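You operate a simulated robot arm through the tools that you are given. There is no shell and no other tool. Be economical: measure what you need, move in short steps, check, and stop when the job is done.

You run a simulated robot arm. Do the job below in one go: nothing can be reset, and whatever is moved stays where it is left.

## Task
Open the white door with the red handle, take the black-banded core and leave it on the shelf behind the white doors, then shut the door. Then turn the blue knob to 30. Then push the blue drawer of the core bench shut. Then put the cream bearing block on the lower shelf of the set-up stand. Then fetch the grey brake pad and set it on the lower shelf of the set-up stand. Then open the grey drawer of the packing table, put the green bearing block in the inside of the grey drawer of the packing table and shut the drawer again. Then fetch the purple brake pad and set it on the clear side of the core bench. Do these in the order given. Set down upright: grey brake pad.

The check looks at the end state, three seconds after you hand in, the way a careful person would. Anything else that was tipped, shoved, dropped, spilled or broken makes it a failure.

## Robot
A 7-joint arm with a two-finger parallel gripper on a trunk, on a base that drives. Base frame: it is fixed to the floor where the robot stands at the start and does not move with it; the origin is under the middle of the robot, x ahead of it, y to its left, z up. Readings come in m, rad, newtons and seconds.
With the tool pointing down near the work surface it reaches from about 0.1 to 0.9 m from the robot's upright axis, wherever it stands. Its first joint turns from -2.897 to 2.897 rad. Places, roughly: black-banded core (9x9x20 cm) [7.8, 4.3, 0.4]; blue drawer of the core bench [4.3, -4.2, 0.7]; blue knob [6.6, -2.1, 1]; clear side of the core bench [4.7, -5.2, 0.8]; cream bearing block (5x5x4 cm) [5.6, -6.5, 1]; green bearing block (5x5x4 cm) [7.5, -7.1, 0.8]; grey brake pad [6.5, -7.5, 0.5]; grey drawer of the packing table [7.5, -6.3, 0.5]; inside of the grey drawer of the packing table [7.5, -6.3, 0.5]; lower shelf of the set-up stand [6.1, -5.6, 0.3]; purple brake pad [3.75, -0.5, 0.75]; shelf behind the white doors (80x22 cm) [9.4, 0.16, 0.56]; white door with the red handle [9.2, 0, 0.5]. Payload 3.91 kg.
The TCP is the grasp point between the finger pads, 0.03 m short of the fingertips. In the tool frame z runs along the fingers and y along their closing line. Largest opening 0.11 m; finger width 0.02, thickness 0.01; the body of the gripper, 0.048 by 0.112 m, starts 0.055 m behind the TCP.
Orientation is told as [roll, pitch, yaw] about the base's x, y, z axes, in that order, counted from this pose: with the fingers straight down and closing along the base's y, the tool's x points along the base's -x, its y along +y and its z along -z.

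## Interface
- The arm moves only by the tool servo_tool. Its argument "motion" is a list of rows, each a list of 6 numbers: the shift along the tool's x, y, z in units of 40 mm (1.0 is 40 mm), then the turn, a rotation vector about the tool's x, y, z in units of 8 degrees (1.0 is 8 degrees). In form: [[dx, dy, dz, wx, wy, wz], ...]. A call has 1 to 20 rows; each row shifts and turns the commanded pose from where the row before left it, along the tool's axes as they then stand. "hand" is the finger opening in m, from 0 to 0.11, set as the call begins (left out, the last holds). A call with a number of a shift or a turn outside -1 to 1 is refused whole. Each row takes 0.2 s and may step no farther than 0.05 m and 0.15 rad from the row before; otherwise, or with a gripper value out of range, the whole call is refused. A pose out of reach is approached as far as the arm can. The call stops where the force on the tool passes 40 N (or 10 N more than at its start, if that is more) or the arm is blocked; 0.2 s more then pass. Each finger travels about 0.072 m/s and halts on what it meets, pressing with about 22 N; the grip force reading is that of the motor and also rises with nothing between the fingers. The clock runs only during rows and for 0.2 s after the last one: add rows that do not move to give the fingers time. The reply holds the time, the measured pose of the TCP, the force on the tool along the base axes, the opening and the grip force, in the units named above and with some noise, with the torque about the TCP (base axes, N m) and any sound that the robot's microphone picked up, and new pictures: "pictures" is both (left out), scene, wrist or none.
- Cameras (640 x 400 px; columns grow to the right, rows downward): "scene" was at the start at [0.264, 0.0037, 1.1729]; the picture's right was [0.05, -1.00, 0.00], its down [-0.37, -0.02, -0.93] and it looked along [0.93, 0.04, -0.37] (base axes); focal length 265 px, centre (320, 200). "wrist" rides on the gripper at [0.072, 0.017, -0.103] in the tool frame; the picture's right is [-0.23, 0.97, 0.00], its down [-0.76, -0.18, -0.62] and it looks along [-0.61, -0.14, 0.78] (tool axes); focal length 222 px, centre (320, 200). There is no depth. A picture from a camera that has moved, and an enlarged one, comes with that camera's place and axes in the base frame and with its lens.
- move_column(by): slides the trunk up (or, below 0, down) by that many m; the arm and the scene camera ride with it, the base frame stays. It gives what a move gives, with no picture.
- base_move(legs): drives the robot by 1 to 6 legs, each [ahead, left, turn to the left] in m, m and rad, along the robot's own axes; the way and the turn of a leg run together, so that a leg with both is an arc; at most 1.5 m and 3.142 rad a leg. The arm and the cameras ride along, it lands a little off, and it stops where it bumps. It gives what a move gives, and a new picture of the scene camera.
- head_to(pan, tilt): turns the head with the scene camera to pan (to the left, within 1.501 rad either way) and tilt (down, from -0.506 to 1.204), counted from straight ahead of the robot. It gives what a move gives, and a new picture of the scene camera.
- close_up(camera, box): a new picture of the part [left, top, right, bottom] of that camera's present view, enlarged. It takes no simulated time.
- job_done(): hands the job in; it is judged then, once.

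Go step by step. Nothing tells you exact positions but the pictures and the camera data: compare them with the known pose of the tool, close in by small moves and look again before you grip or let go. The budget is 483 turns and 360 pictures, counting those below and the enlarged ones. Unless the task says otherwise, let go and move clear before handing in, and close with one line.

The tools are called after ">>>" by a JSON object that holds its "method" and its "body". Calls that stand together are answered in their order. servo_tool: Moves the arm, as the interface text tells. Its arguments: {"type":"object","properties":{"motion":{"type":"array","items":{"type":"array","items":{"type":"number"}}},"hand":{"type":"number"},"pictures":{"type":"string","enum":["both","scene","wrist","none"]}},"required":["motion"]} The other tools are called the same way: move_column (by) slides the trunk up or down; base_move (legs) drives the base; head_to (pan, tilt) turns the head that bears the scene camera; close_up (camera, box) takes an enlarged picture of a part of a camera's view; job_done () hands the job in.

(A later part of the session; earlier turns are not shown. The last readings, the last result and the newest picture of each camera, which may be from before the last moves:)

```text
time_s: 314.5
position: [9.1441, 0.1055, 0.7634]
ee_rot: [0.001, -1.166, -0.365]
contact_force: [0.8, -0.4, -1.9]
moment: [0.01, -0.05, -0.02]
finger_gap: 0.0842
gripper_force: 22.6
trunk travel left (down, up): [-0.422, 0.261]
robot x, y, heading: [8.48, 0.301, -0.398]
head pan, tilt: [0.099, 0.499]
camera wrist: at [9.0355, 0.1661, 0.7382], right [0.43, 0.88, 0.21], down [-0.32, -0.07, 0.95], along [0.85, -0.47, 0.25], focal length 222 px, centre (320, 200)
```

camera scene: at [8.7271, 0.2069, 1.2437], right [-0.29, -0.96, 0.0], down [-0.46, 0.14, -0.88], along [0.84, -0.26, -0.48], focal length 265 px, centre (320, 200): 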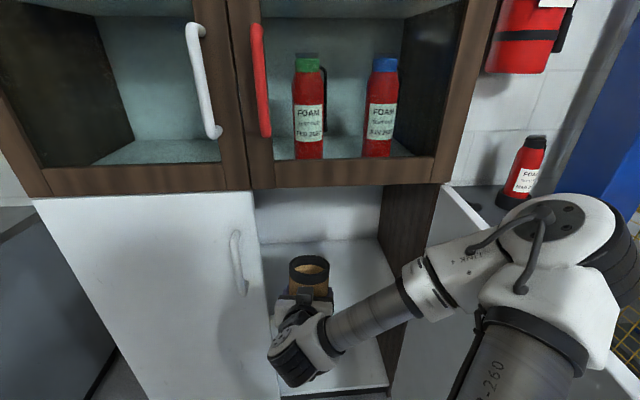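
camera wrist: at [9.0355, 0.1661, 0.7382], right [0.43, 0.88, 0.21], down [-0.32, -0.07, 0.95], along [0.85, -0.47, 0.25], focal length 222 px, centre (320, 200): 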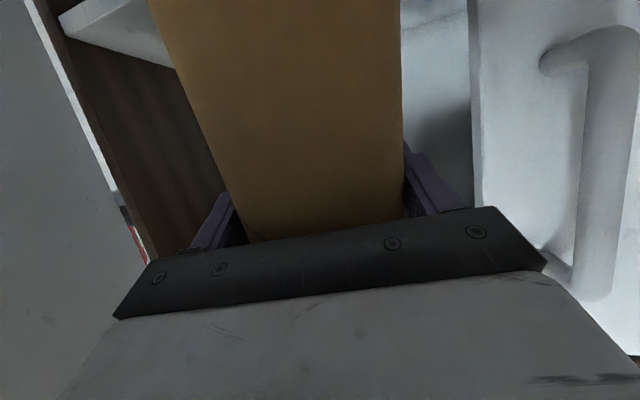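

The core is in front of the opening. I shift slightly right and extend ~20 cm into the cabinet.

>>> {"method": "servo_tool", "body": {"motion": [[0, -0.4, 0, 0, 0, 0], [-0.27, 0, 0.64, 0, 0, 0], [-0.27, 0, 0.64, 0, 0, 0], [-0.27, 0, 0.64, 0, 0, 0], [-0.27, 0, 0.64, 0, 0, 0], [-0.27, 0, 0.64, 0, 0, 0], [-0.27, 0, 0.64, 0, 0, 0], [0, 0, 0, 0, 0, 0]]}}

```text
time_s: 316.3
position: [9.3007, 0.0381, 0.7585]
ee_rot: [0.009, -1.159, -0.369]
contact_force: [0.5, -0.6, -2.8]
moment: [-0.02, -0.04, -0.02]
finger_gap: 0.0841
gripper_force: 22.4
out of reach, approached as far as the arm can: row 1
trunk travel left (down, up): [-0.422, 0.261]
robot x, y, heading: [8.4746, 0.2959, -0.394]
head pan, tilt: [0.099, 0.499]
camera scene: at [8.7281, 0.2061, 1.2423], right [-0.29, -0.96, 0.0], down [-0.46, 0.14, -0.88], along [0.84, -0.26, -0.48], focal length 265 px, centre (320, 200)
camera wrist: at [9.1918, 0.0987, 0.7338], right [0.43, 0.88, 0.21], down [-0.31, -0.07, 0.95], along [0.85, -0.47, 0.24], focal length 222 px, centre (320, 200)
```

scene: 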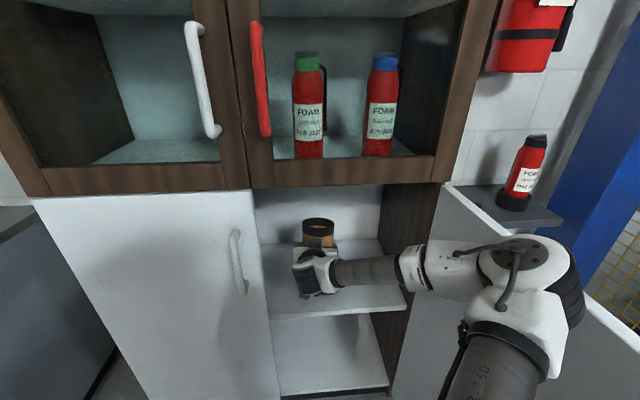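
wrist: 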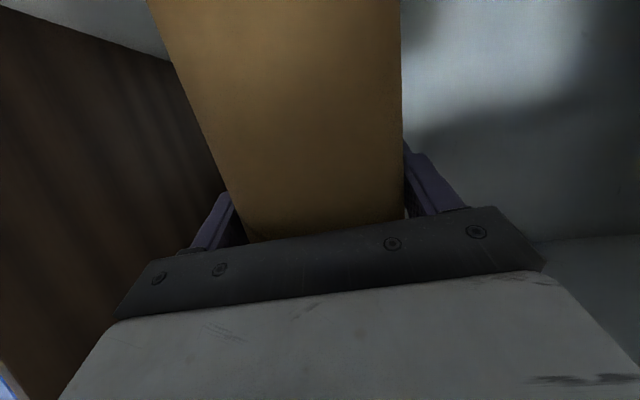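

Needs ~9 cm more depth so the core is fully over the shelf.

>>> {"method": "servo_tool", "body": {"motion": [[-0.22, 0, 0.52, 0, 0, 0], [-0.22, 0, 0.52, 0, 0, 0], [-0.22, 0, 0.52, 0, 0, 0], [-0.22, 0, 0.52, 0, 0, 0], [0, 0, 0, 0, 0, 0]]}}

```text
time_s: 317.5
position: [9.3852, 0.0067, 0.7626]
ee_rot: [-0.002, -1.164, -0.361]
contact_force: [-0.3, -0.6, -2.2]
moment: [-0.03, -0.02, -0.01]
finger_gap: 0.0841
gripper_force: 21.9
trunk travel left (down, up): [-0.422, 0.261]
robot x, y, heading: [8.4787, 0.2995, -0.404]
head pan, tilt: [0.099, 0.499]
camera scene: at [8.727, 0.2069, 1.2437], right [-0.29, -0.96, 0.0], down [-0.46, 0.14, -0.88], along [0.84, -0.26, -0.48], focal length 265 px, centre (320, 200)
camera wrist: at [9.2758, 0.0665, 0.7375], right [0.43, 0.88, 0.21], down [-0.32, -0.07, 0.95], along [0.85, -0.47, 0.25], focal length 222 px, centre (320, 200)
```

scene: 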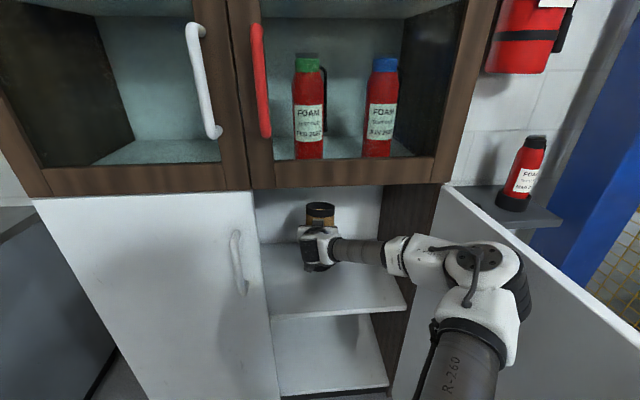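
wrist: 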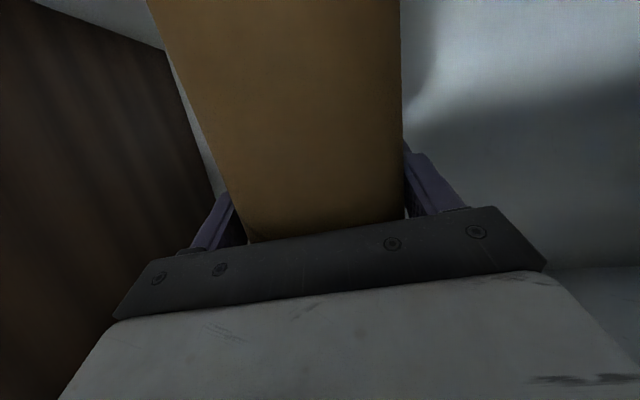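

Lower with the trunk until contact.

>>> {"method": "move_column", "body": {"by": -0.05}}

>>> {"method": "move_column", "body": {"by": -0.02}}

>>> {"method": "move_column", "body": {"by": -0.015}}

```text
time_s: 318.4
position: [9.3848, 0.0069, 0.715]
ee_rot: [0.001, -1.166, -0.363]
contact_force: [0.3, -0.2, -2.7]
moment: [-0.03, -0.04, 0.02]
finger_gap: 0.0841
gripper_force: 21.7
trunk travel left (down, up): [-0.372, 0.311]
robot x, y, heading: [8.4815, 0.2994, -0.398]
head pan, tilt: [0.099, 0.499]
```

```text
time_s: 319.1
position: [9.3835, 0.0071, 0.6946]
ee_rot: [0.002, -1.166, -0.363]
contact_force: [0.3, 0.2, -1.9]
moment: [0.0, 0.03, -0.04]
finger_gap: 0.0843
gripper_force: 21.9
trunk travel left (down, up): [-0.352, 0.331]
robot x, y, heading: [8.4812, 0.296, -0.395]
head pan, tilt: [0.099, 0.499]
```

```text
time_s: 319.7
position: [9.3844, 0.0074, 0.6791]
ee_rot: [0.0, -1.167, -0.362]
contact_force: [-0.1, 0.0, -2.6]
moment: [-0.02, -0.03, 0.01]
finger_gap: 0.084
gripper_force: 22.2
trunk travel left (down, up): [-0.337, 0.346]
robot x, y, heading: [8.4799, 0.301, -0.397]
head pan, tilt: [0.099, 0.499]
```

>>> {"method": "move_column", "body": {"by": -0.01}}

>>> {"method": "move_column", "body": {"by": -0.01}}

>>> {"method": "servo_tool", "body": {"motion": [[0, 0, 0, 0, 0, 0]]}}

```text
time_s: 320.3
position: [9.3839, 0.0081, 0.6761]
ee_rot: [0.003, -1.175, -0.362]
contact_force: [-0.5, 3.2, 24.6]
moment: [0.33, -0.27, 0.0]
finger_gap: 0.0839
gripper_force: 22.0
trunk travel left (down, up): [-0.327, 0.356]
robot x, y, heading: [8.4825, 0.2994, -0.396]
head pan, tilt: [0.099, 0.499]
```

```text
time_s: 320.9
position: [9.3845, 0.0091, 0.6647]
ee_rot: [0.008, -1.173, -0.367]
contact_force: [-1.0, 4.0, 27.8]
moment: [0.46, -0.43, 0.08]
finger_gap: 0.0835
gripper_force: 22.8
trunk travel left (down, up): [-0.317, 0.366]
robot x, y, heading: [8.4818, 0.3003, -0.398]
head pan, tilt: [0.099, 0.499]
```

```text
time_s: 321.3
position: [9.384, 0.0072, 0.6641]
ee_rot: [0.004, -1.17, -0.367]
contact_force: [-2.9, 6.1, 28.0]
moment: [0.53, -0.25, 0.06]
finger_gap: 0.0835
gripper_force: 22.0
trunk travel left (down, up): [-0.317, 0.366]
robot x, y, heading: [8.4835, 0.3022, -0.401]
head pan, tilt: [0.099, 0.499]
camera scene: at [8.7243, 0.208, 1.1396], right [-0.29, -0.96, 0.0], down [-0.46, 0.14, -0.88], along [0.84, -0.26, -0.48], focal length 265 px, centre (320, 200)
camera wrist: at [9.2752, 0.068, 0.6372], right [0.43, 0.88, 0.21], down [-0.32, -0.07, 0.94], along [0.84, -0.47, 0.25], focal length 222 px, centre (320, 200)
```

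scene: 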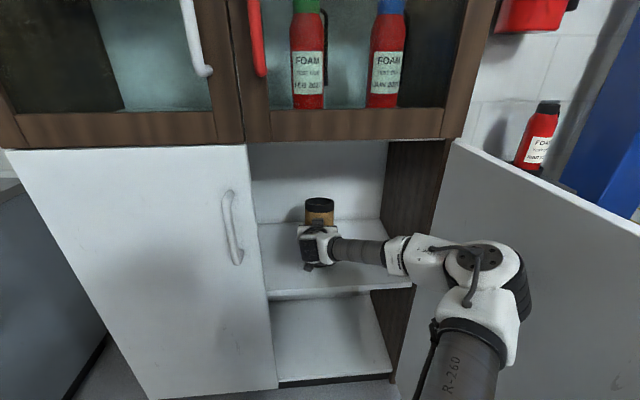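
wrist: 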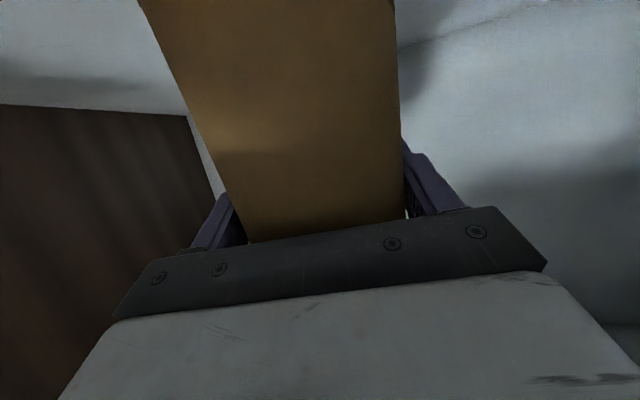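

Contact with the shelf. I relieve the press slightly and open the fingers.

>>> {"method": "move_column", "body": {"by": 0.006}}

>>> {"method": "servo_tool", "body": {"motion": [[0, 0, 0, 0, 0, 0], [0, 0, 0, 0, 0, 0], [0, 0, 0, 0, 0, 0], [0, 0, 0, 0, 0, 0]], "hand": 0.11}}

```text
time_s: 321.8
position: [9.383, 0.0077, 0.6639]
ee_rot: [0.003, -1.163, -0.365]
contact_force: [0.2, 5.3, 7.6]
moment: [0.5, -0.19, 0.08]
finger_gap: 0.0836
gripper_force: 22.0
trunk travel left (down, up): [-0.323, 0.36]
robot x, y, heading: [8.4805, 0.3038, -0.406]
head pan, tilt: [0.099, 0.499]
```

```text
time_s: 322.8
position: [9.385, 0.0073, 0.6644]
ee_rot: [0.0, -1.166, -0.363]
contact_force: [-0.3, -0.5, 0.3]
moment: [0.0, 0.01, 0.03]
finger_gap: 0.1098
gripper_force: 0.1
trunk travel left (down, up): [-0.323, 0.36]
robot x, y, heading: [8.4801, 0.2981, -0.399]
head pan, tilt: [0.099, 0.499]
camera scene: at [8.7268, 0.207, 1.1448], right [-0.29, -0.96, 0.0], down [-0.46, 0.14, -0.88], along [0.84, -0.26, -0.48], focal length 265 px, centre (320, 200)
camera wrist: at [9.2755, 0.0665, 0.6388], right [0.43, 0.88, 0.21], down [-0.32, -0.07, 0.95], along [0.85, -0.47, 0.25], focal length 222 px, centre (320, 200)
```

scene: 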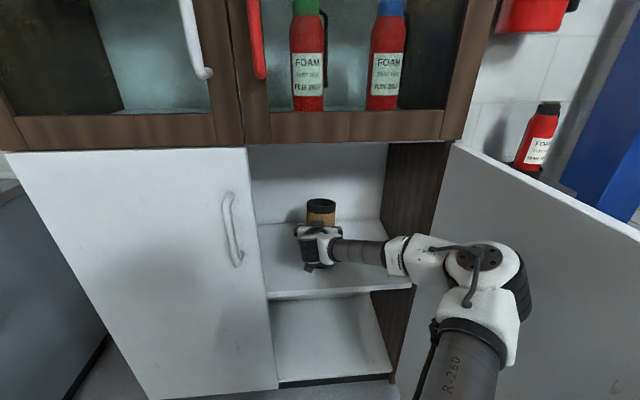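
wrist: 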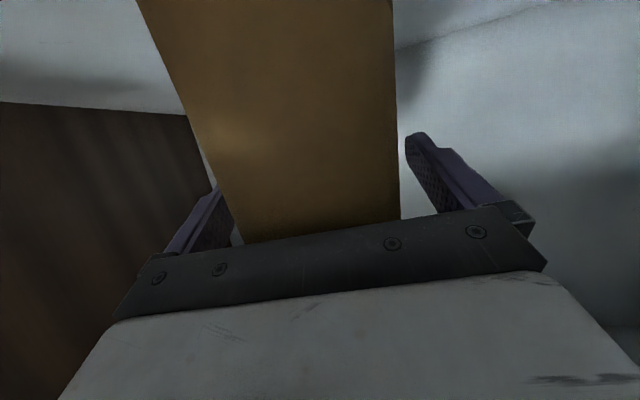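

Released. Retreat slowly, level, and check it stays upright.

>>> {"method": "servo_tool", "body": {"motion": [[0.1, -0.1, -0.23, 0, 0, 0], [0.1, -0.1, -0.23, 0, 0, 0], [0.1, 0, -0.23, 0, 0, 0], [0.1, 0, -0.23, 0, 0, 0], [0.1, 0, -0.23, 0, 0, 0]]}}

```text
time_s: 324.0
position: [9.3339, 0.0162, 0.6649]
ee_rot: [0.001, -1.167, -0.361]
contact_force: [-0.5, -0.7, -0.3]
moment: [0.01, -0.04, 0.0]
finger_gap: 0.1102
gripper_force: 0.0
trunk travel left (down, up): [-0.323, 0.36]
robot x, y, heading: [8.4847, 0.2975, -0.397]
head pan, tilt: [0.099, 0.499]
camera scene: at [8.7268, 0.207, 1.1448], right [-0.29, -0.96, 0.0], down [-0.46, 0.14, -0.88], along [0.84, -0.26, -0.48], focal length 265 px, centre (320, 200)
camera wrist: at [9.2255, 0.0762, 0.6384], right [0.43, 0.88, 0.21], down [-0.32, -0.07, 0.95], along [0.85, -0.47, 0.25], focal length 222 px, centre (320, 200)
```

scene: 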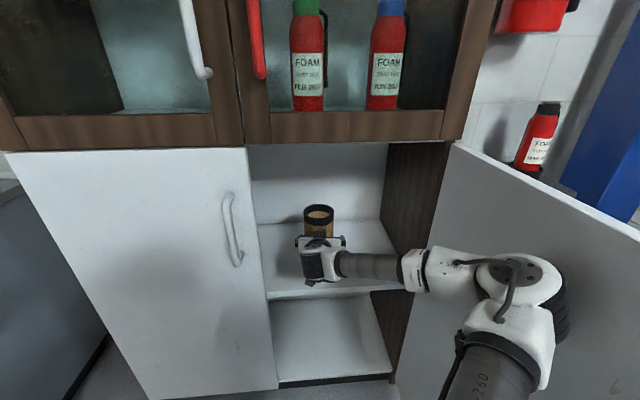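
wrist: 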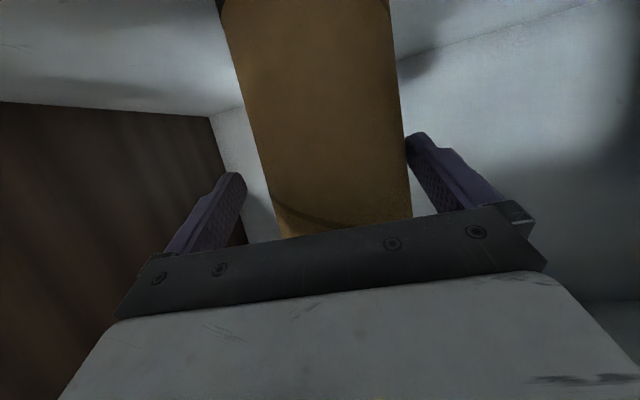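

It stands upright. Continue out with a small shift away from the core, then back the base.

>>> {"method": "servo_tool", "body": {"motion": [[0, 0.15, 0, 0, 0, 0], [0.2, 0, -0.46, 0, 0, 0], [0.2, 0, -0.46, 0, 0, 0], [0.2, 0, -0.46, 0, 0, 0], [0.2, 0, -0.46, 0, 0, 0], [0.3, 0, -0.7, 0, 0, 0], [0.3, 0, -0.7, 0, 0, 0]], "pictures": "none"}}

>>> {"method": "base_move", "body": {"legs": [[-0.4, 0, 0]]}}

```text
time_s: 325.6
position: [9.2054, 0.0714, 0.6645]
ee_rot: [-0.002, -1.166, -0.362]
contact_force: [0.4, 0.2, 0.3]
moment: [0.03, 0.0, 0.02]
finger_gap: 0.1099
gripper_force: 0.1
trunk travel left (down, up): [-0.323, 0.36]
robot x, y, heading: [8.4831, 0.3026, -0.4]
head pan, tilt: [0.099, 0.499]
```

```text
time_s: 328.2
position: [8.8334, 0.2333, 0.6643]
ee_rot: [0.002, -1.167, -0.355]
contact_force: [0.7, -0.4, -0.3]
moment: [-0.01, 0.01, -0.02]
finger_gap: 0.11
gripper_force: 0.1
trunk travel left (down, up): [-0.323, 0.36]
robot x, y, heading: [8.1073, 0.4553, -0.391]
head pan, tilt: [0.099, 0.499]
camera scene: at [8.3531, 0.3642, 1.1448], right [-0.29, -0.96, 0.0], down [-0.46, 0.14, -0.88], along [0.84, -0.25, -0.48], focal length 265 px, centre (320, 200)
```

scene: 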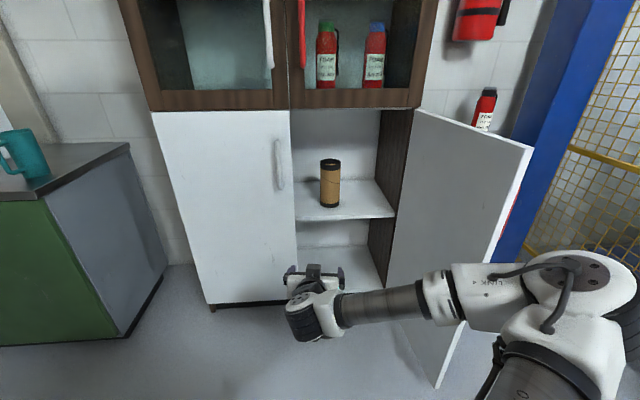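

The core stands neatly on the shelf. Now to shut the door: I'll go round to its outer side (door lies along y≈−0.2, tip near x=8.72) and sweep it closed.

>>> {"method": "base_move", "body": {"legs": [[-0.3, 0, 0], [0, 0, 0.39], [0, -1.0, 0]]}}

>>> {"method": "servo_tool", "body": {"motion": [[0, 0, 0, 0, 0, 0], [0, 0, 0, 0, 0, 0], [0, 0, 0, 0, 0, 0], [0, 0, 0, 0, 0, 0], [0, 0, 0, 0, 0, 0], [0, 0, 0, 0, 0, 0]], "hand": 0.0, "pictures": "scene"}}

```text
time_s: 339.1
position: [8.5734, -0.3746, 0.6644]
ee_rot: [0.001, -1.166, 0.019]
contact_force: [-0.5, 0.2, -0.2]
moment: [-0.03, 0.03, 0.04]
finger_gap: 0.1101
gripper_force: 0.0
trunk travel left (down, up): [-0.323, 0.36]
robot x, y, heading: [7.8172, -0.4325, -0.017]
head pan, tilt: [0.099, 0.499]
camera scene: at [8.0782, -0.4282, 1.1448], right [0.08, -1.0, 0.0], down [-0.48, -0.04, -0.88], along [0.87, 0.07, -0.48], focal length 265 px, centre (320, 200)
```

scene: 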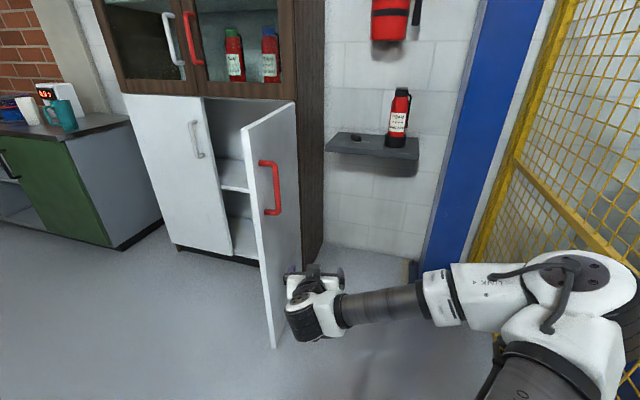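

```text
time_s: 340.5
position: [8.5729, -0.3756, 0.6649]
ee_rot: [-0.002, -1.165, 0.02]
contact_force: [0.2, -0.1, -0.2]
moment: [-0.01, -0.05, -0.01]
finger_gap: 0.0
gripper_force: 22.3
trunk travel left (down, up): [-0.323, 0.36]
robot x, y, heading: [7.8163, -0.4299, -0.009]
head pan, tilt: [0.099, 0.499]
camera scene: at [8.0782, -0.4283, 1.1448], right [0.08, -1.0, 0.0], down [-0.48, -0.04, -0.88], along [0.87, 0.07, -0.48], focal length 265 px, centre (320, 200)
```

scene: 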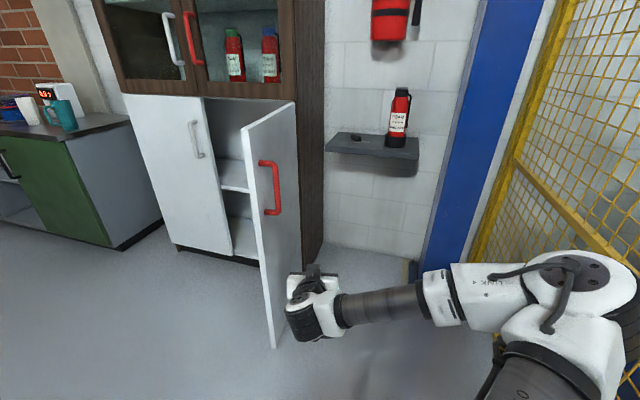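

Move forward along the door's outer side so the hand lies beside it, then strafe left.

>>> {"method": "base_move", "body": {"legs": [[0.35, 0, 0], [0, 0.25, 0]]}}

```text
time_s: 344.9
position: [8.9163, -0.1343, 0.6641]
ee_rot: [-0.001, -1.165, 0.019]
contact_force: [0.2, -0.3, 0.6]
moment: [0.04, 0.03, 0.01]
finger_gap: 0.0
gripper_force: 22.7
trunk travel left (down, up): [-0.323, 0.36]
robot x, y, heading: [8.1594, -0.1912, -0.016]
head pan, tilt: [0.099, 0.499]
camera scene: at [8.4215, -0.1873, 1.1448], right [0.08, -1.0, 0.0], down [-0.48, -0.04, -0.88], along [0.87, 0.07, -0.48], focal length 265 px, centre (320, 200)
```

scene: 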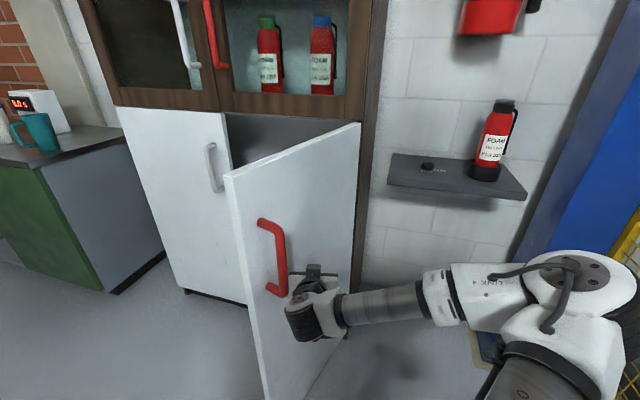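

Door is swinging closed. Continue left and forward together.

>>> {"method": "base_move", "body": {"legs": [[0.12, 0.18, 0]]}}

```text
time_s: 346.9
position: [9.0412, 0.0439, 0.6653]
ee_rot: [0.001, -1.167, 0.022]
contact_force: [-0.1, -0.5, -0.7]
moment: [0.0, 0.02, 0.0]
finger_gap: 0.0
gripper_force: 22.1
trunk travel left (down, up): [-0.323, 0.36]
robot x, y, heading: [8.2841, -0.0164, -0.018]
head pan, tilt: [0.099, 0.499]
camera scene: at [8.5457, -0.0105, 1.1448], right [0.09, -1.0, 0.0], down [-0.48, -0.04, -0.88], along [0.87, 0.08, -0.48], focal length 265 px, centre (320, 200)
```

scene: 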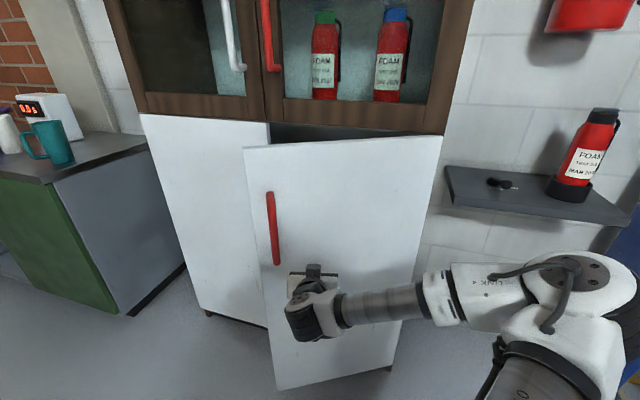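

Almost shut; push forward gently with the closed fingers until it seats.

>>> {"method": "servo_tool", "body": {"motion": [[-0.2, 0, 0.46, 0, 0, 0], [-0.2, 0, 0.46, 0, 0, 0], [-0.2, 0, 0.46, 0, 0, 0], [-0.2, 0, 0.46, 0, 0, 0], [-0.2, 0, 0.46, 0, 0, 0], [-0.2, 0, 0.46, 0, 0, 0], [-0.16, 0, 0.37, 0, 0, 0], [-0.16, 0, 0.37, 0, 0, 0], [-0.12, 0, 0.28, 0, 0, 0], [-0.12, 0, 0.28, 0, 0, 0], [-0.12, 0, 0.28, 0, 0, 0], [-0.12, 0, 0.28, 0, 0, 0]]}}

```text
time_s: 348.9
position: [9.1941, 0.048, 0.6651]
ee_rot: [0.0, -1.162, 0.021]
contact_force: [-14.3, -1.7, 7.5]
moment: [-0.06, -0.18, -0.15]
finger_gap: 0.0001
gripper_force: 22.1
trunk travel left (down, up): [-0.323, 0.36]
robot x, y, heading: [8.2855, -0.0151, -0.009]
head pan, tilt: [0.099, 0.499]
stopped in row 9: the force on the tool passed its limit at 54 N (the readings are from after the stop); the commanded pose is now the measured one
camera scene: at [8.544, -0.0109, 1.1453], right [0.09, -1.0, 0.0], down [-0.48, -0.04, -0.88], along [0.88, 0.08, -0.48], focal length 265 px, centre (320, 200)
camera wrist: at [9.0708, 0.0626, 0.64], right [0.07, 0.98, 0.21], down [-0.26, -0.18, 0.95], along [0.96, -0.12, 0.25], focal length 222 px, centre (320, 200)
```

scene: 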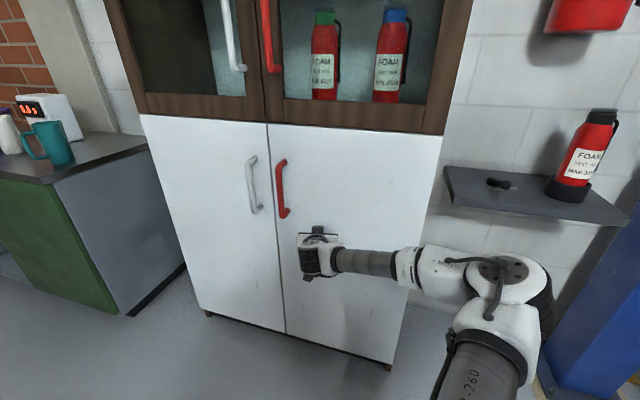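
wrist: 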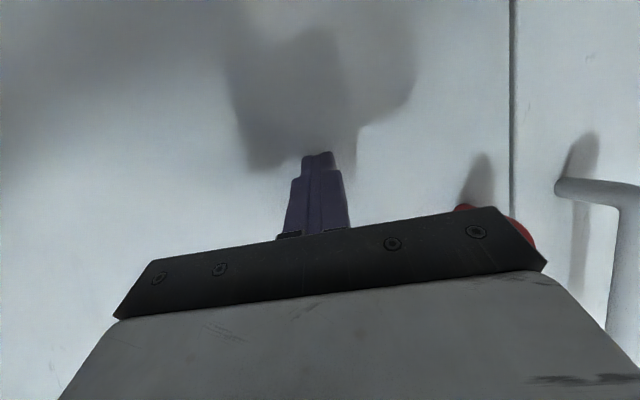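

The door is shut flush. Now back away, retract, and go to the knob panel near (6.5, -2.0).

>>> {"method": "servo_tool", "body": {"motion": [[0.3, 0, -0.7, 0, 0, 0], [0.3, 0, -0.7, 0, 0, 0], [0.3, 0, -0.7, 0, 0, 0], [0.3, 0, -0.7, 0, 0, 0], [0.3, 0, -0.7, 0, 0, 0], [0.3, 0, -0.7, 0, 0, 0]], "pictures": "none"}}

>>> {"method": "base_move", "body": {"legs": [[-0.8, 0, 0], [0, 0, -1.55], [1.4, 0, 0], [0.45, 0, 0], [0, 0, -1.57]]}}

>>> {"method": "head_to", "body": {"pan": 0.2, "tilt": 0.3}}

```text
time_s: 350.3
position: [9.0148, 0.0453, 0.6635]
ee_rot: [0.002, -1.16, 0.021]
contact_force: [0.0, -0.2, 0.0]
moment: [0.01, -0.01, 0.03]
finger_gap: 0.0001
gripper_force: 22.0
trunk travel left (down, up): [-0.323, 0.36]
robot x, y, heading: [8.2834, -0.0156, -0.014]
head pan, tilt: [0.099, 0.499]
```

```text
time_s: 371.3
position: [6.8268, -1.9785, 0.6652]
ee_rot: [0.002, -1.16, -3.054]
contact_force: [0.7, 0.5, 0.4]
moment: [-0.02, -0.04, 0.03]
finger_gap: 0.0
gripper_force: 22.5
trunk travel left (down, up): [-0.323, 0.36]
robot x, y, heading: [7.552, -1.87, -3.089]
head pan, tilt: [0.099, 0.499]
camera scene: at [7.2929, -1.8927, 1.1448], right [-0.15, 0.99, 0.0], down [0.47, 0.07, -0.88], along [-0.87, -0.13, -0.48], focal length 265 px, centre (320, 200)
```

scene: 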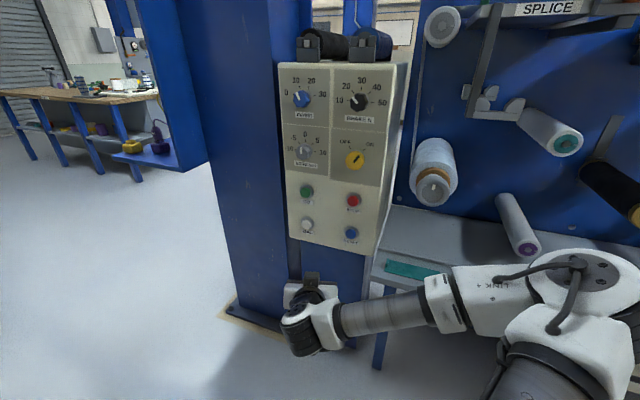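

```text
time_s: 372.0
position: [6.8259, -1.9783, 0.6652]
ee_rot: [0.003, -1.159, -3.058]
contact_force: [0.3, -0.4, -0.8]
moment: [-0.01, -0.02, 0.02]
finger_gap: 0.0002
gripper_force: 22.3
trunk travel left (down, up): [-0.323, 0.36]
robot x, y, heading: [7.5486, -1.8698, -3.09]
head pan, tilt: [0.201, 0.3]
camera scene: at [7.2924, -1.9023, 1.1631], right [-0.25, 0.97, 0.0], down [0.29, 0.07, -0.96], along [-0.92, -0.24, -0.3], focal length 265 px, centre (320, 200)
```

scene: 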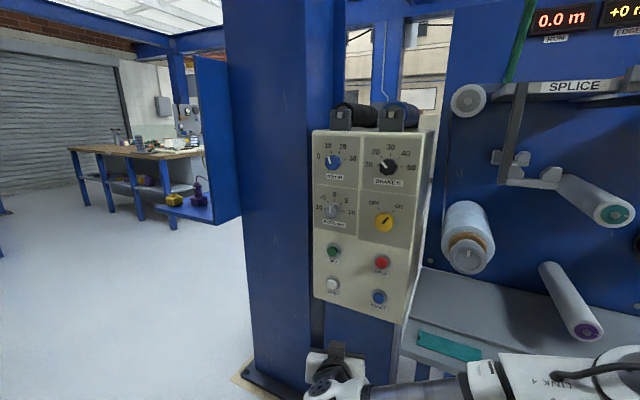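

The box with the blue knob (scale 0–30, upper left) is in view. Zooming in.

>>> {"method": "close_up", "body": {"camera": "scene", "box": [305, 125, 435, 235]}}

```text
3.64 times, centred on (370, 180) of scene
camera zoom: at [7.2924, -1.9023, 1.1631], right [-0.25, 0.97, 0.0], down [0.29, 0.07, -0.96], along [-0.92, -0.24, -0.3], focal length 965 px, centre (138, 273)
```

zoom: 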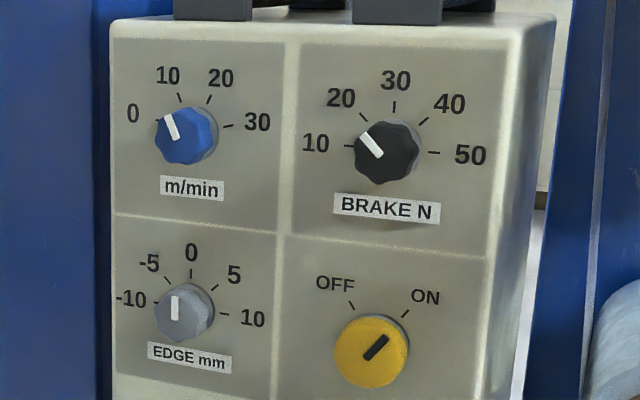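

The blue knob is the m/min one at about (6.62, -2.05, 1.04), pointing at roughly 6; 30 is ~117° clockwise. I'll raise and level the tool in front of it.

>>> {"method": "servo_tool", "body": {"motion": [[-0.9, 0, -0.4, 0, 0, 0], [-0.9, 0, -0.4, 0, 0, 0], [-0.9, 0, -0.4, 0, 0, 0], [-0.9, 0, -0.4, 0, 0, 0], [-0.9, 0, -0.4, 0, 0, 0], [-0.9, 0, -0.4, 0, 0, 0], [0, 0, 0, 0, -1, 0], [0, 0, 0, 0, -1, 0], [0, 0, 0, 0, -0.95, 0], [-1, 0, 0, 0.6, 0, 0], [-1, 0, 0, 0, 0, 0], [-1, 0, 0, 0, 0, 0], [-0.5, 0, 0, 0, 0, 0], [0, 0, 0, 0, 0, 0]], "hand": 0.07}}

```text
time_s: 375.0
position: [6.8296, -1.9766, 1.0423]
ee_rot: [1.599, -1.571, 1.545]
contact_force: [0.0, 0.2, -0.3]
moment: [0.01, 0.01, -0.02]
finger_gap: 0.0702
gripper_force: 0.1
trunk travel left (down, up): [-0.323, 0.36]
robot x, y, heading: [7.5539, -1.8714, -3.089]
head pan, tilt: [0.201, 0.3]
camera scene: at [7.2924, -1.9023, 1.1632], right [-0.25, 0.97, 0.0], down [0.29, 0.07, -0.96], along [-0.92, -0.24, -0.3], focal length 265 px, centre (320, 200)
camera wrist: at [6.9337, -1.9932, 0.9692], right [0.0, -0.97, 0.23], down [0.62, 0.18, 0.76], along [-0.78, 0.14, 0.61], focal length 222 px, centre (320, 200)
```

scene: 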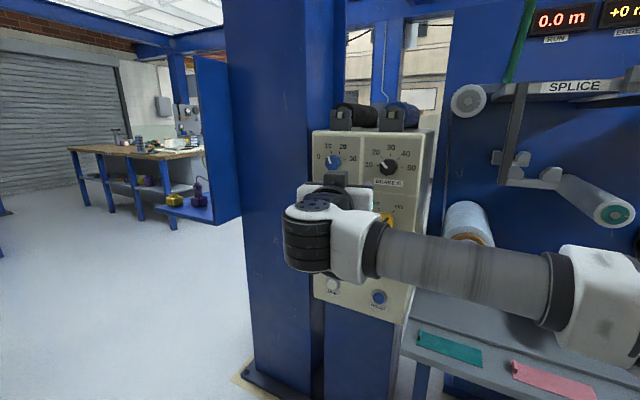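
wrist: 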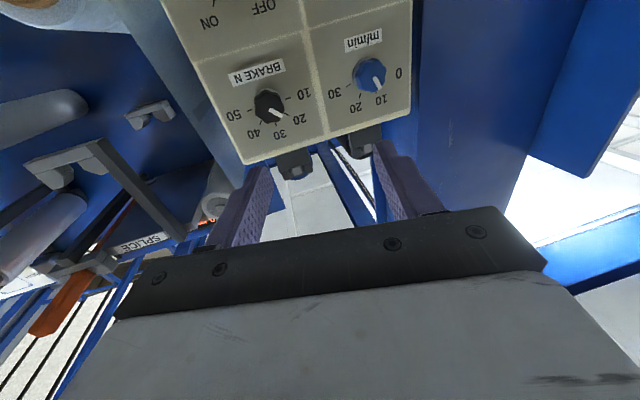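

Triangulation puts the knob at about (6.565, -2.05, 1.042). I'll shift sideways, and pre-rotate the wrist −58°.

>>> {"method": "servo_tool", "body": {"motion": [[0, 0.95, 0, 0, 0, 0], [0, 0.9, 0, 0, 0, 0], [0, 0, 0, 0, 0, -1], [0, 0, 0, 0, 0, -1], [0, 0, 0, 0, 0, -1], [0, 0, 0, 0, 0, -1], [0, 0, 0, 0, 0, -1], [0, 0, 0, 0, 0, -1], [0, 0, 0, 0, 0, -1], [0, 0, 1, 0, 0, 0], [0, 0, 1, 0, 0, 0], [0, 0, 0, 0, 0, 0]]}}

```text
time_s: 377.6
position: [6.7483, -2.0521, 1.0428]
ee_rot: [-1.57, -0.595, -1.568]
contact_force: [-0.9, -0.6, 0.6]
moment: [0.01, -0.03, 0.0]
finger_gap: 0.0699
gripper_force: 0.1
trunk travel left (down, up): [-0.323, 0.36]
robot x, y, heading: [7.5557, -1.8683, -3.084]
head pan, tilt: [0.201, 0.3]
camera scene: at [7.2923, -1.9023, 1.1631], right [-0.25, 0.97, 0.0], down [0.29, 0.07, -0.96], along [-0.92, -0.24, -0.3], focal length 265 px, centre (320, 200)
camera wrist: at [6.8521, -2.0014, 0.9869], right [0.0, -0.73, -0.68], down [0.63, -0.53, 0.57], along [-0.78, -0.43, 0.46], focal length 222 px, centre (320, 200)
```

scene: 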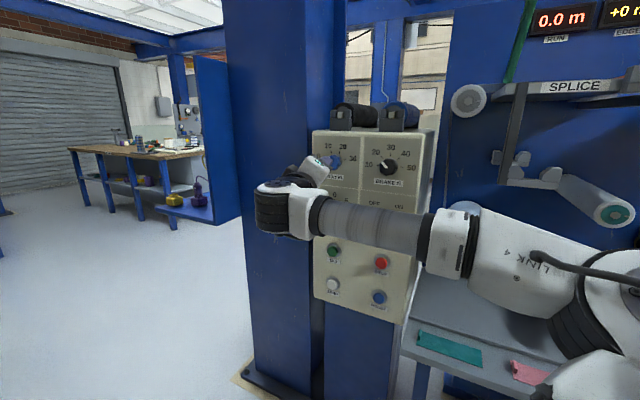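
wrist: 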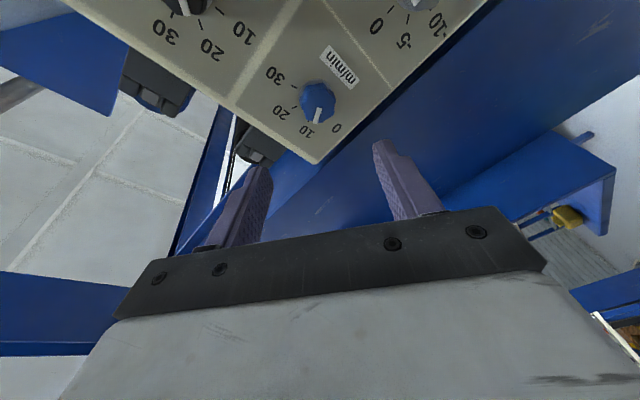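

Well centred. Advance 13 cm toward the knob.

>>> {"method": "servo_tool", "body": {"motion": [[0, 0, 1, 0, 0, 0], [0, 0, 1, 0, 0, 0], [0, 0, 0.6, 0, 0, 0], [0, 0, 0.6, 0, 0, 0], [0, 0, 0, 0, 0, 0]], "pictures": "wrist"}}

```text
time_s: 378.8
position: [6.6209, -2.0538, 1.0391]
ee_rot: [-1.571, -0.593, -1.568]
contact_force: [-0.1, 0.0, 0.7]
moment: [0.0, -0.02, 0.01]
finger_gap: 0.0701
gripper_force: 0.0
trunk travel left (down, up): [-0.323, 0.36]
robot x, y, heading: [7.555, -1.8699, -3.089]
head pan, tilt: [0.201, 0.3]
camera wrist: at [6.7252, -2.0023, 0.9855], right [0.0, -0.73, -0.68], down [0.63, -0.53, 0.57], along [-0.78, -0.43, 0.46], focal length 222 px, centre (320, 200)
```

wrist: 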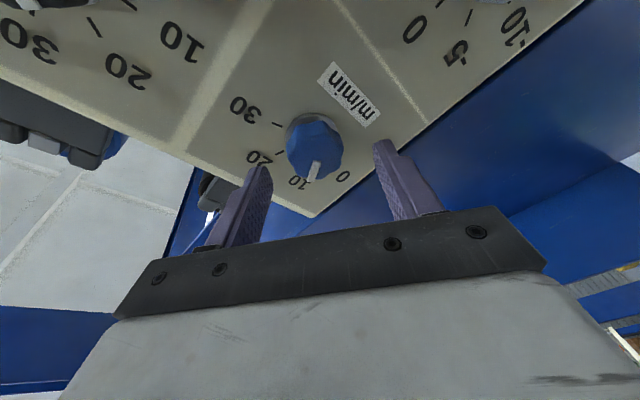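

Knob face is at x≈6.565. Advance ~4 cm more and check.

>>> {"method": "servo_tool", "body": {"motion": [[-0.05, 0.03, 0.5, 0, 0, 0], [-0.05, 0, 0.5, 0, 0, 0], [0, 0, 0, 0, 0, 0]], "pictures": "wrist"}}

```text
time_s: 379.5
position: [6.5848, -2.0571, 1.0438]
ee_rot: [-1.572, -0.597, -1.572]
contact_force: [7.0, 1.3, -0.4]
moment: [-0.05, 0.22, -0.33]
finger_gap: 0.0705
gripper_force: 0.4
trunk travel left (down, up): [-0.323, 0.36]
robot x, y, heading: [7.5511, -1.8688, -3.092]
head pan, tilt: [0.201, 0.3]
stopped in row 3: the force on the tool passed its limit at 57 N (the readings are from after the stop); the commanded pose is now the measured one
camera wrist: at [6.6885, -2.0062, 0.9884], right [0.0, -0.74, -0.68], down [0.62, -0.53, 0.57], along [-0.78, -0.42, 0.46], focal length 222 px, centre (320, 200)
```

wrist: 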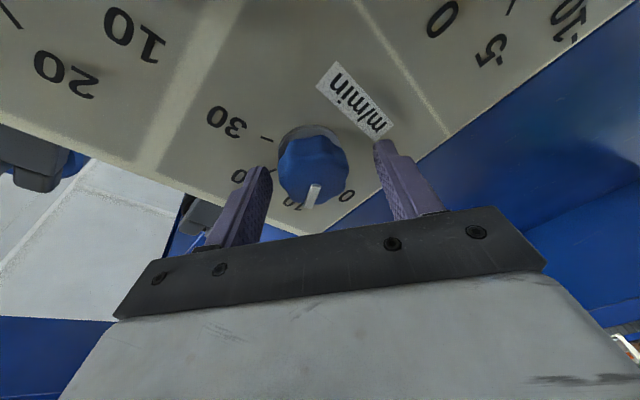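

Fingertips touched the panel. Back 4 mm, centre, and close on the knob.

>>> {"method": "servo_tool", "body": {"motion": [[0, -0.1, -0.12, 0, 0, 0], [0, 0, 0, 0, 0, 0]], "pictures": "none"}}

>>> {"method": "servo_tool", "body": {"motion": [[0, 0, 0, 0, 0, 0], [0, 0, 0, 0, 0, 0], [0, 0, 0, 0, 0, 0], [0, 0, 0, 0, 0, 0]], "hand": 0.0, "pictures": "wrist"}}

```text
time_s: 380.1
position: [6.5874, -2.0532, 1.045]
ee_rot: [-1.569, -0.595, -1.574]
contact_force: [0.4, 0.3, -0.3]
moment: [-0.01, -0.05, 0.0]
finger_gap: 0.07
gripper_force: 0.1
trunk travel left (down, up): [-0.323, 0.36]
robot x, y, heading: [7.5526, -1.8709, -3.094]
head pan, tilt: [0.201, 0.3]
```

```text
time_s: 381.1
position: [6.5876, -2.0532, 1.0458]
ee_rot: [-1.57, -0.595, -1.572]
contact_force: [-1.4, -0.4, 0.0]
moment: [0.19, 0.84, -0.49]
finger_gap: 0.0435
gripper_force: 44.6
trunk travel left (down, up): [-0.323, 0.36]
robot x, y, heading: [7.5514, -1.8718, -3.09]
head pan, tilt: [0.201, 0.3]
camera wrist: at [6.692, -2.0033, 0.9906], right [0.0, -0.73, -0.68], down [0.62, -0.53, 0.57], along [-0.78, -0.42, 0.46], focal length 222 px, centre (320, 200)
```

wrist: 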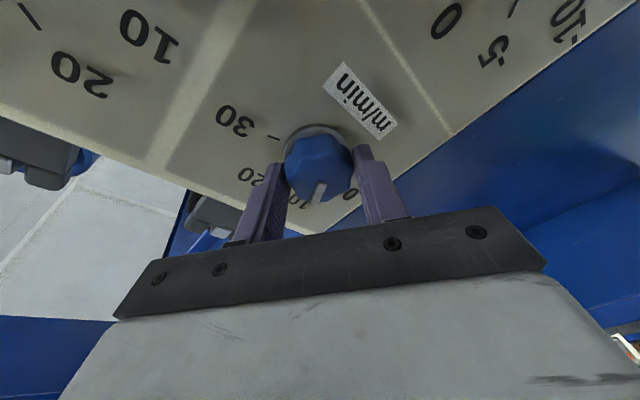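

Gripped. Turn clockwise 80° first and look.

>>> {"method": "servo_tool", "body": {"motion": [[0, 0, 0, 0, 0, 0.8], [0, 0, 0, 0, 0, 0.8], [0, 0, 0, 0, 0, 0.8], [0, 0, 0, 0, 0, 0.8], [0, 0, 0, 0, 0, 0.8], [0, 0, 0, 0, 0, 0.8], [0, 0, 0, 0, 0, 0.8], [0, 0, 0, 0, 0, 0.8], [0, 0, 0, 0, 0, 0.8], [0, 0, 0, 0, 0, 0.8], [0, 0, 0, 0, 0, 0.8], [0, 0, 0, 0, 0, 0.8], [0, 0, 0, 0, 0, 0]]}}

```text
time_s: 383.9
position: [6.5877, -2.053, 1.045]
ee_rot: [1.565, -1.201, 1.574]
contact_force: [2.0, 9.6, 0.2]
moment: [0.14, 0.64, -1.07]
finger_gap: 0.0445
gripper_force: 44.9
trunk travel left (down, up): [-0.323, 0.36]
robot x, y, heading: [7.5553, -1.8703, -3.093]
head pan, tilt: [0.201, 0.3]
camera scene: at [7.2928, -1.9014, 1.1633], right [-0.25, 0.97, 0.0], down [0.29, 0.07, -0.96], along [-0.93, -0.24, -0.3], focal length 265 px, centre (320, 200)
camera wrist: at [6.6925, -2.0949, 0.9837], right [0.0, -0.83, 0.56], down [0.62, 0.44, 0.65], along [-0.78, 0.35, 0.51], focal length 222 px, centre (320, 200)
```

scene: 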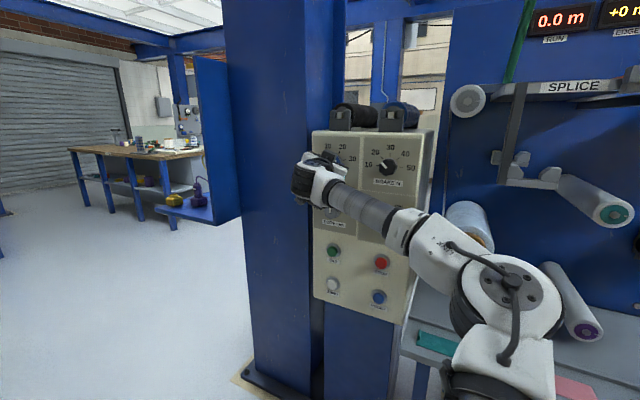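
wrist: 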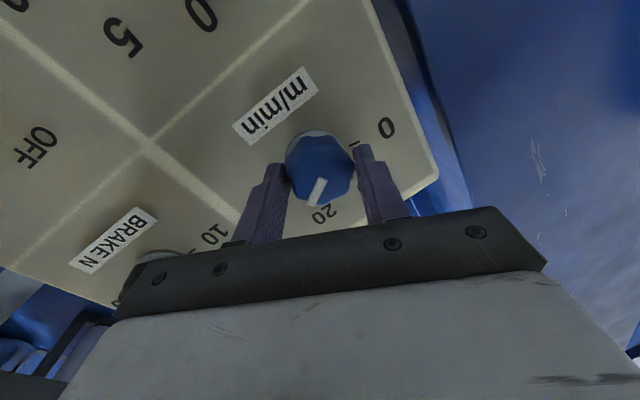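

Pointer now near 20. Turn ~45° more.

>>> {"method": "servo_tool", "body": {"motion": [[0, 0, 0, 0, 0, 0.8], [0, 0, 0, 0, 0, 0.8], [0, 0, 0, 0, 0, 0.8], [0, 0, 0, 0, 0, 0.8], [0, 0, 0, 0, 0, 0.8], [0, 0, 0, 0, 0, 0.8], [0, 0, 0, 0, 0, 0.6], [0, 0, 0, 0, 0, 0]], "pictures": "wrist"}}

```text
time_s: 385.7
position: [6.5865, -2.0545, 1.0444]
ee_rot: [1.566, -0.45, 1.572]
contact_force: [-2.9, 2.4, -3.8]
moment: [1.04, -0.85, -0.79]
finger_gap: 0.0426
gripper_force: 44.6
trunk travel left (down, up): [-0.323, 0.36]
robot x, y, heading: [7.5515, -1.872, -3.091]
head pan, tilt: [0.201, 0.3]
camera wrist: at [6.6914, -2.1266, 1.028], right [0.0, -0.22, 0.98], down [0.62, 0.76, 0.17], along [-0.78, 0.61, 0.13], focal length 222 px, centre (320, 200)
```

wrist: 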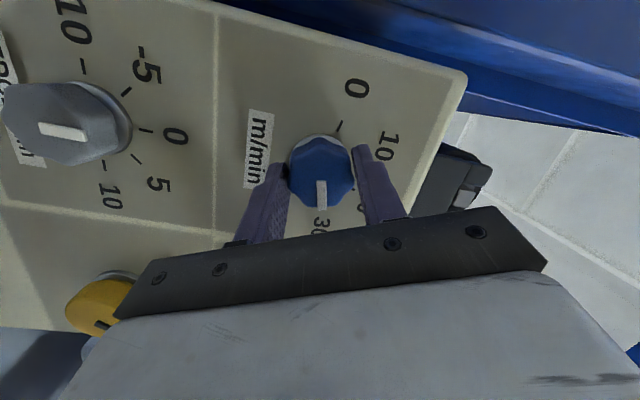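

The pointer now points at "30"; zooming to verify.

>>> {"method": "close_up", "body": {"camera": "wrist", "box": [260, 110, 420, 250]}}

```text
2.86 times, centred on (340, 180) of wrist
camera zoom: at [6.6914, -2.1266, 1.028], right [0.0, -0.22, 0.98], down [0.62, 0.76, 0.17], along [-0.78, 0.61, 0.13], focal length 635 px, centre (263, 257)
```

zoom: 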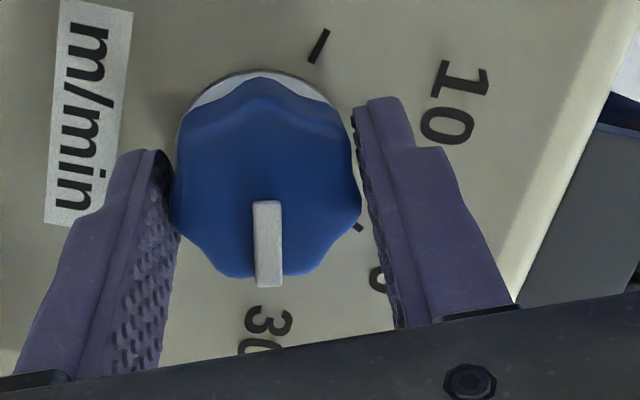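

Looks aligned; release, back off and check from the front.

>>> {"method": "servo_tool", "body": {"motion": [[0, 0, 0, 0, 0, 0], [0, 0, 0, 0, 0, 0], [0, 0, 0, 0, 0, 0], [0, 0, -1, 0, 0, 0], [0, 0, -1, 0, 0, 0], [0, 0, -1, 0, 0, 0], [0, 0, -1, 0, 0, 0], [0, 0, 0, 0, 0, 0]], "hand": 0.075, "pictures": "wrist"}}

>>> {"method": "close_up", "body": {"camera": "scene", "box": [305, 125, 435, 235]}}

```text
time_s: 387.5
position: [6.7496, -2.0541, 1.0452]
ee_rot: [1.568, -0.451, 1.57]
contact_force: [-0.1, -0.3, -0.4]
moment: [-0.01, 0.0, 0.02]
finger_gap: 0.0749
gripper_force: 0.1
trunk travel left (down, up): [-0.323, 0.36]
robot x, y, heading: [7.5506, -1.8693, -3.092]
head pan, tilt: [0.201, 0.3]
camera wrist: at [6.8543, -2.1263, 1.0291], right [0.0, -0.22, 0.98], down [0.62, 0.76, 0.17], along [-0.78, 0.61, 0.14], focal length 222 px, centre (320, 200)
```

wrist: 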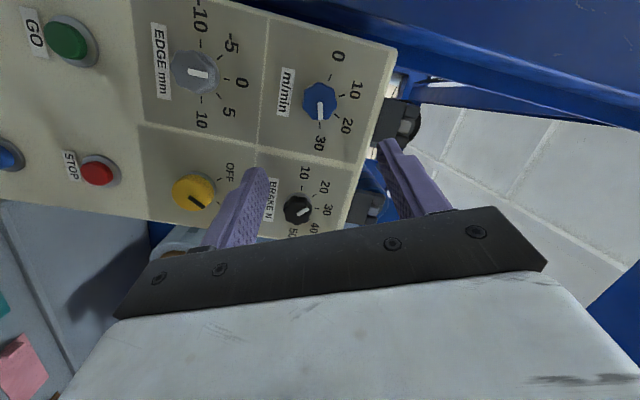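

```text
3.64 times, centred on (370, 180) of scene
camera zoom: at [7.2926, -1.9022, 1.1632], right [-0.25, 0.97, 0.0], down [0.29, 0.07, -0.96], along [-0.92, -0.24, -0.3], focal length 965 px, centre (138, 273)
```

zoom: 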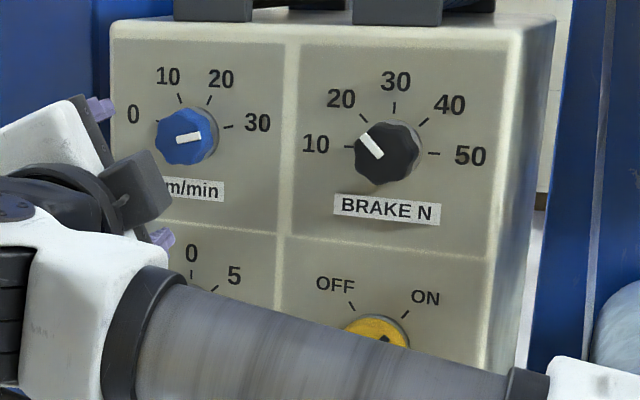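

The knob reads 30. Next the core bench drawer: I restore the wrist, tuck the arm, and drive round.

>>> {"method": "servo_tool", "body": {"motion": [[0, 0, -1, 0, 0, -1], [0, 0, -1, 0, 0, -1], [0, 0, -1, 0, 0, -1], [0, 0, -1, 0, 0, -1], [0, 0, -1, 0, 0, -1], [0, 0, -0.5, 0, 0, -1], [0, 0, 0, 0, 0, -1], [0, 0, 0, 0, 0, -1], [0, 0, 0, 0, 0, 0]], "hand": 0.0, "pictures": "none"}}

>>> {"method": "base_move", "body": {"legs": [[0.22, 0.3, 0], [0, 0.9, 0], [0, 0, 1.57], [0, 0, 1.52]]}}

```text
time_s: 389.5
position: [6.9673, -2.0538, 1.0454]
ee_rot: [0.693, -1.57, 2.447]
contact_force: [-0.4, -0.4, 0.4]
moment: [-0.01, -0.01, 0.01]
finger_gap: 0.0
gripper_force: 21.9
trunk travel left (down, up): [-0.323, 0.36]
robot x, y, heading: [7.5515, -1.8735, -3.089]
head pan, tilt: [0.201, 0.3]
```

```text
time_s: 407.3
position: [7.9938, -2.9207, 1.0437]
ee_rot: [1.111, -1.567, -1.12]
contact_force: [0.1, -0.4, 0.2]
moment: [0.04, -0.01, -0.02]
finger_gap: 0.0
gripper_force: 21.8
trunk travel left (down, up): [-0.323, 0.36]
robot x, y, heading: [7.4109, -3.1013, 0.039]
head pan, tilt: [0.201, 0.3]
camera scene: at [7.6699, -3.0702, 1.1632], right [0.24, -0.97, 0.0], down [-0.29, -0.07, -0.96], along [0.93, 0.23, -0.3], focal length 265 px, centre (320, 200)
```

scene: 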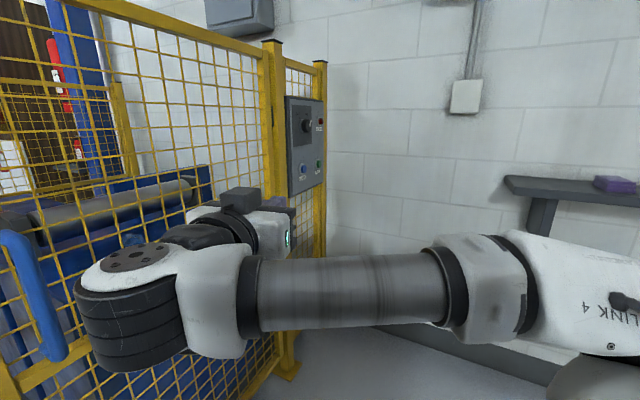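

Now reverse westward along y≈-3.15 past the bench's north end.

>>> {"method": "base_move", "body": {"legs": [[-1.4, 0, -0.04], [-1.4, 0, 0], [-1.2, 0, 0]]}}

>>> {"method": "head_to", "body": {"pan": -0.8, "tilt": 0.5}}

```text
time_s: 426.4
position: [4.0174, -2.9948, 1.044]
ee_rot: [1.107, -1.568, -1.152]
contact_force: [-0.8, 0.1, -0.3]
moment: [0.02, -0.03, 0.02]
finger_gap: 0.0
gripper_force: 21.9
trunk travel left (down, up): [-0.323, 0.36]
robot x, y, heading: [3.4227, -3.1549, 0.01]
head pan, tilt: [0.201, 0.3]
camera scene: at [3.6894, -3.1334, 1.1632], right [0.21, -0.98, 0.0], down [-0.29, -0.06, -0.96], along [0.93, 0.2, -0.3], focal length 265 px, centre (320, 200)
```

scene: 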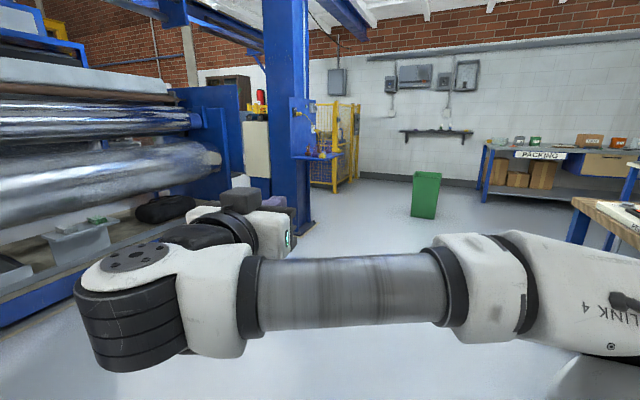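

```text
time_s: 427.7
position: [4.0173, -2.9954, 1.0445]
ee_rot: [1.101, -1.568, -1.148]
contact_force: [0.2, 0.1, -0.2]
moment: [0.03, 0.03, 0.01]
finger_gap: 0.0001
gripper_force: 21.8
trunk travel left (down, up): [-0.323, 0.36]
robot x, y, heading: [3.4271, -3.1565, 0.011]
head pan, tilt: [-0.799, 0.499]
camera scene: at [3.6622, -3.2174, 1.1448], right [-0.71, -0.7, 0.0], down [-0.34, 0.34, -0.88], along [0.62, -0.62, -0.48], focal length 265 px, centre (320, 200)
```

scene: 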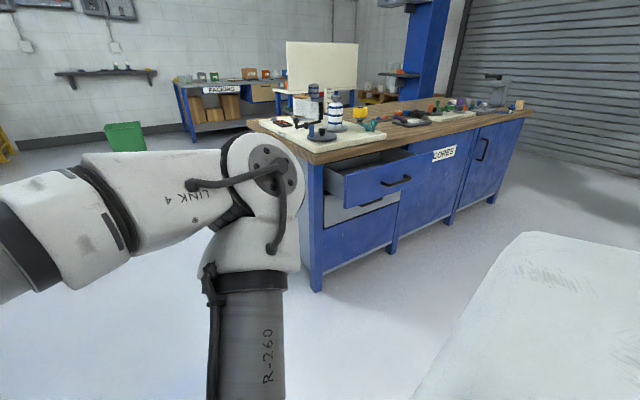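

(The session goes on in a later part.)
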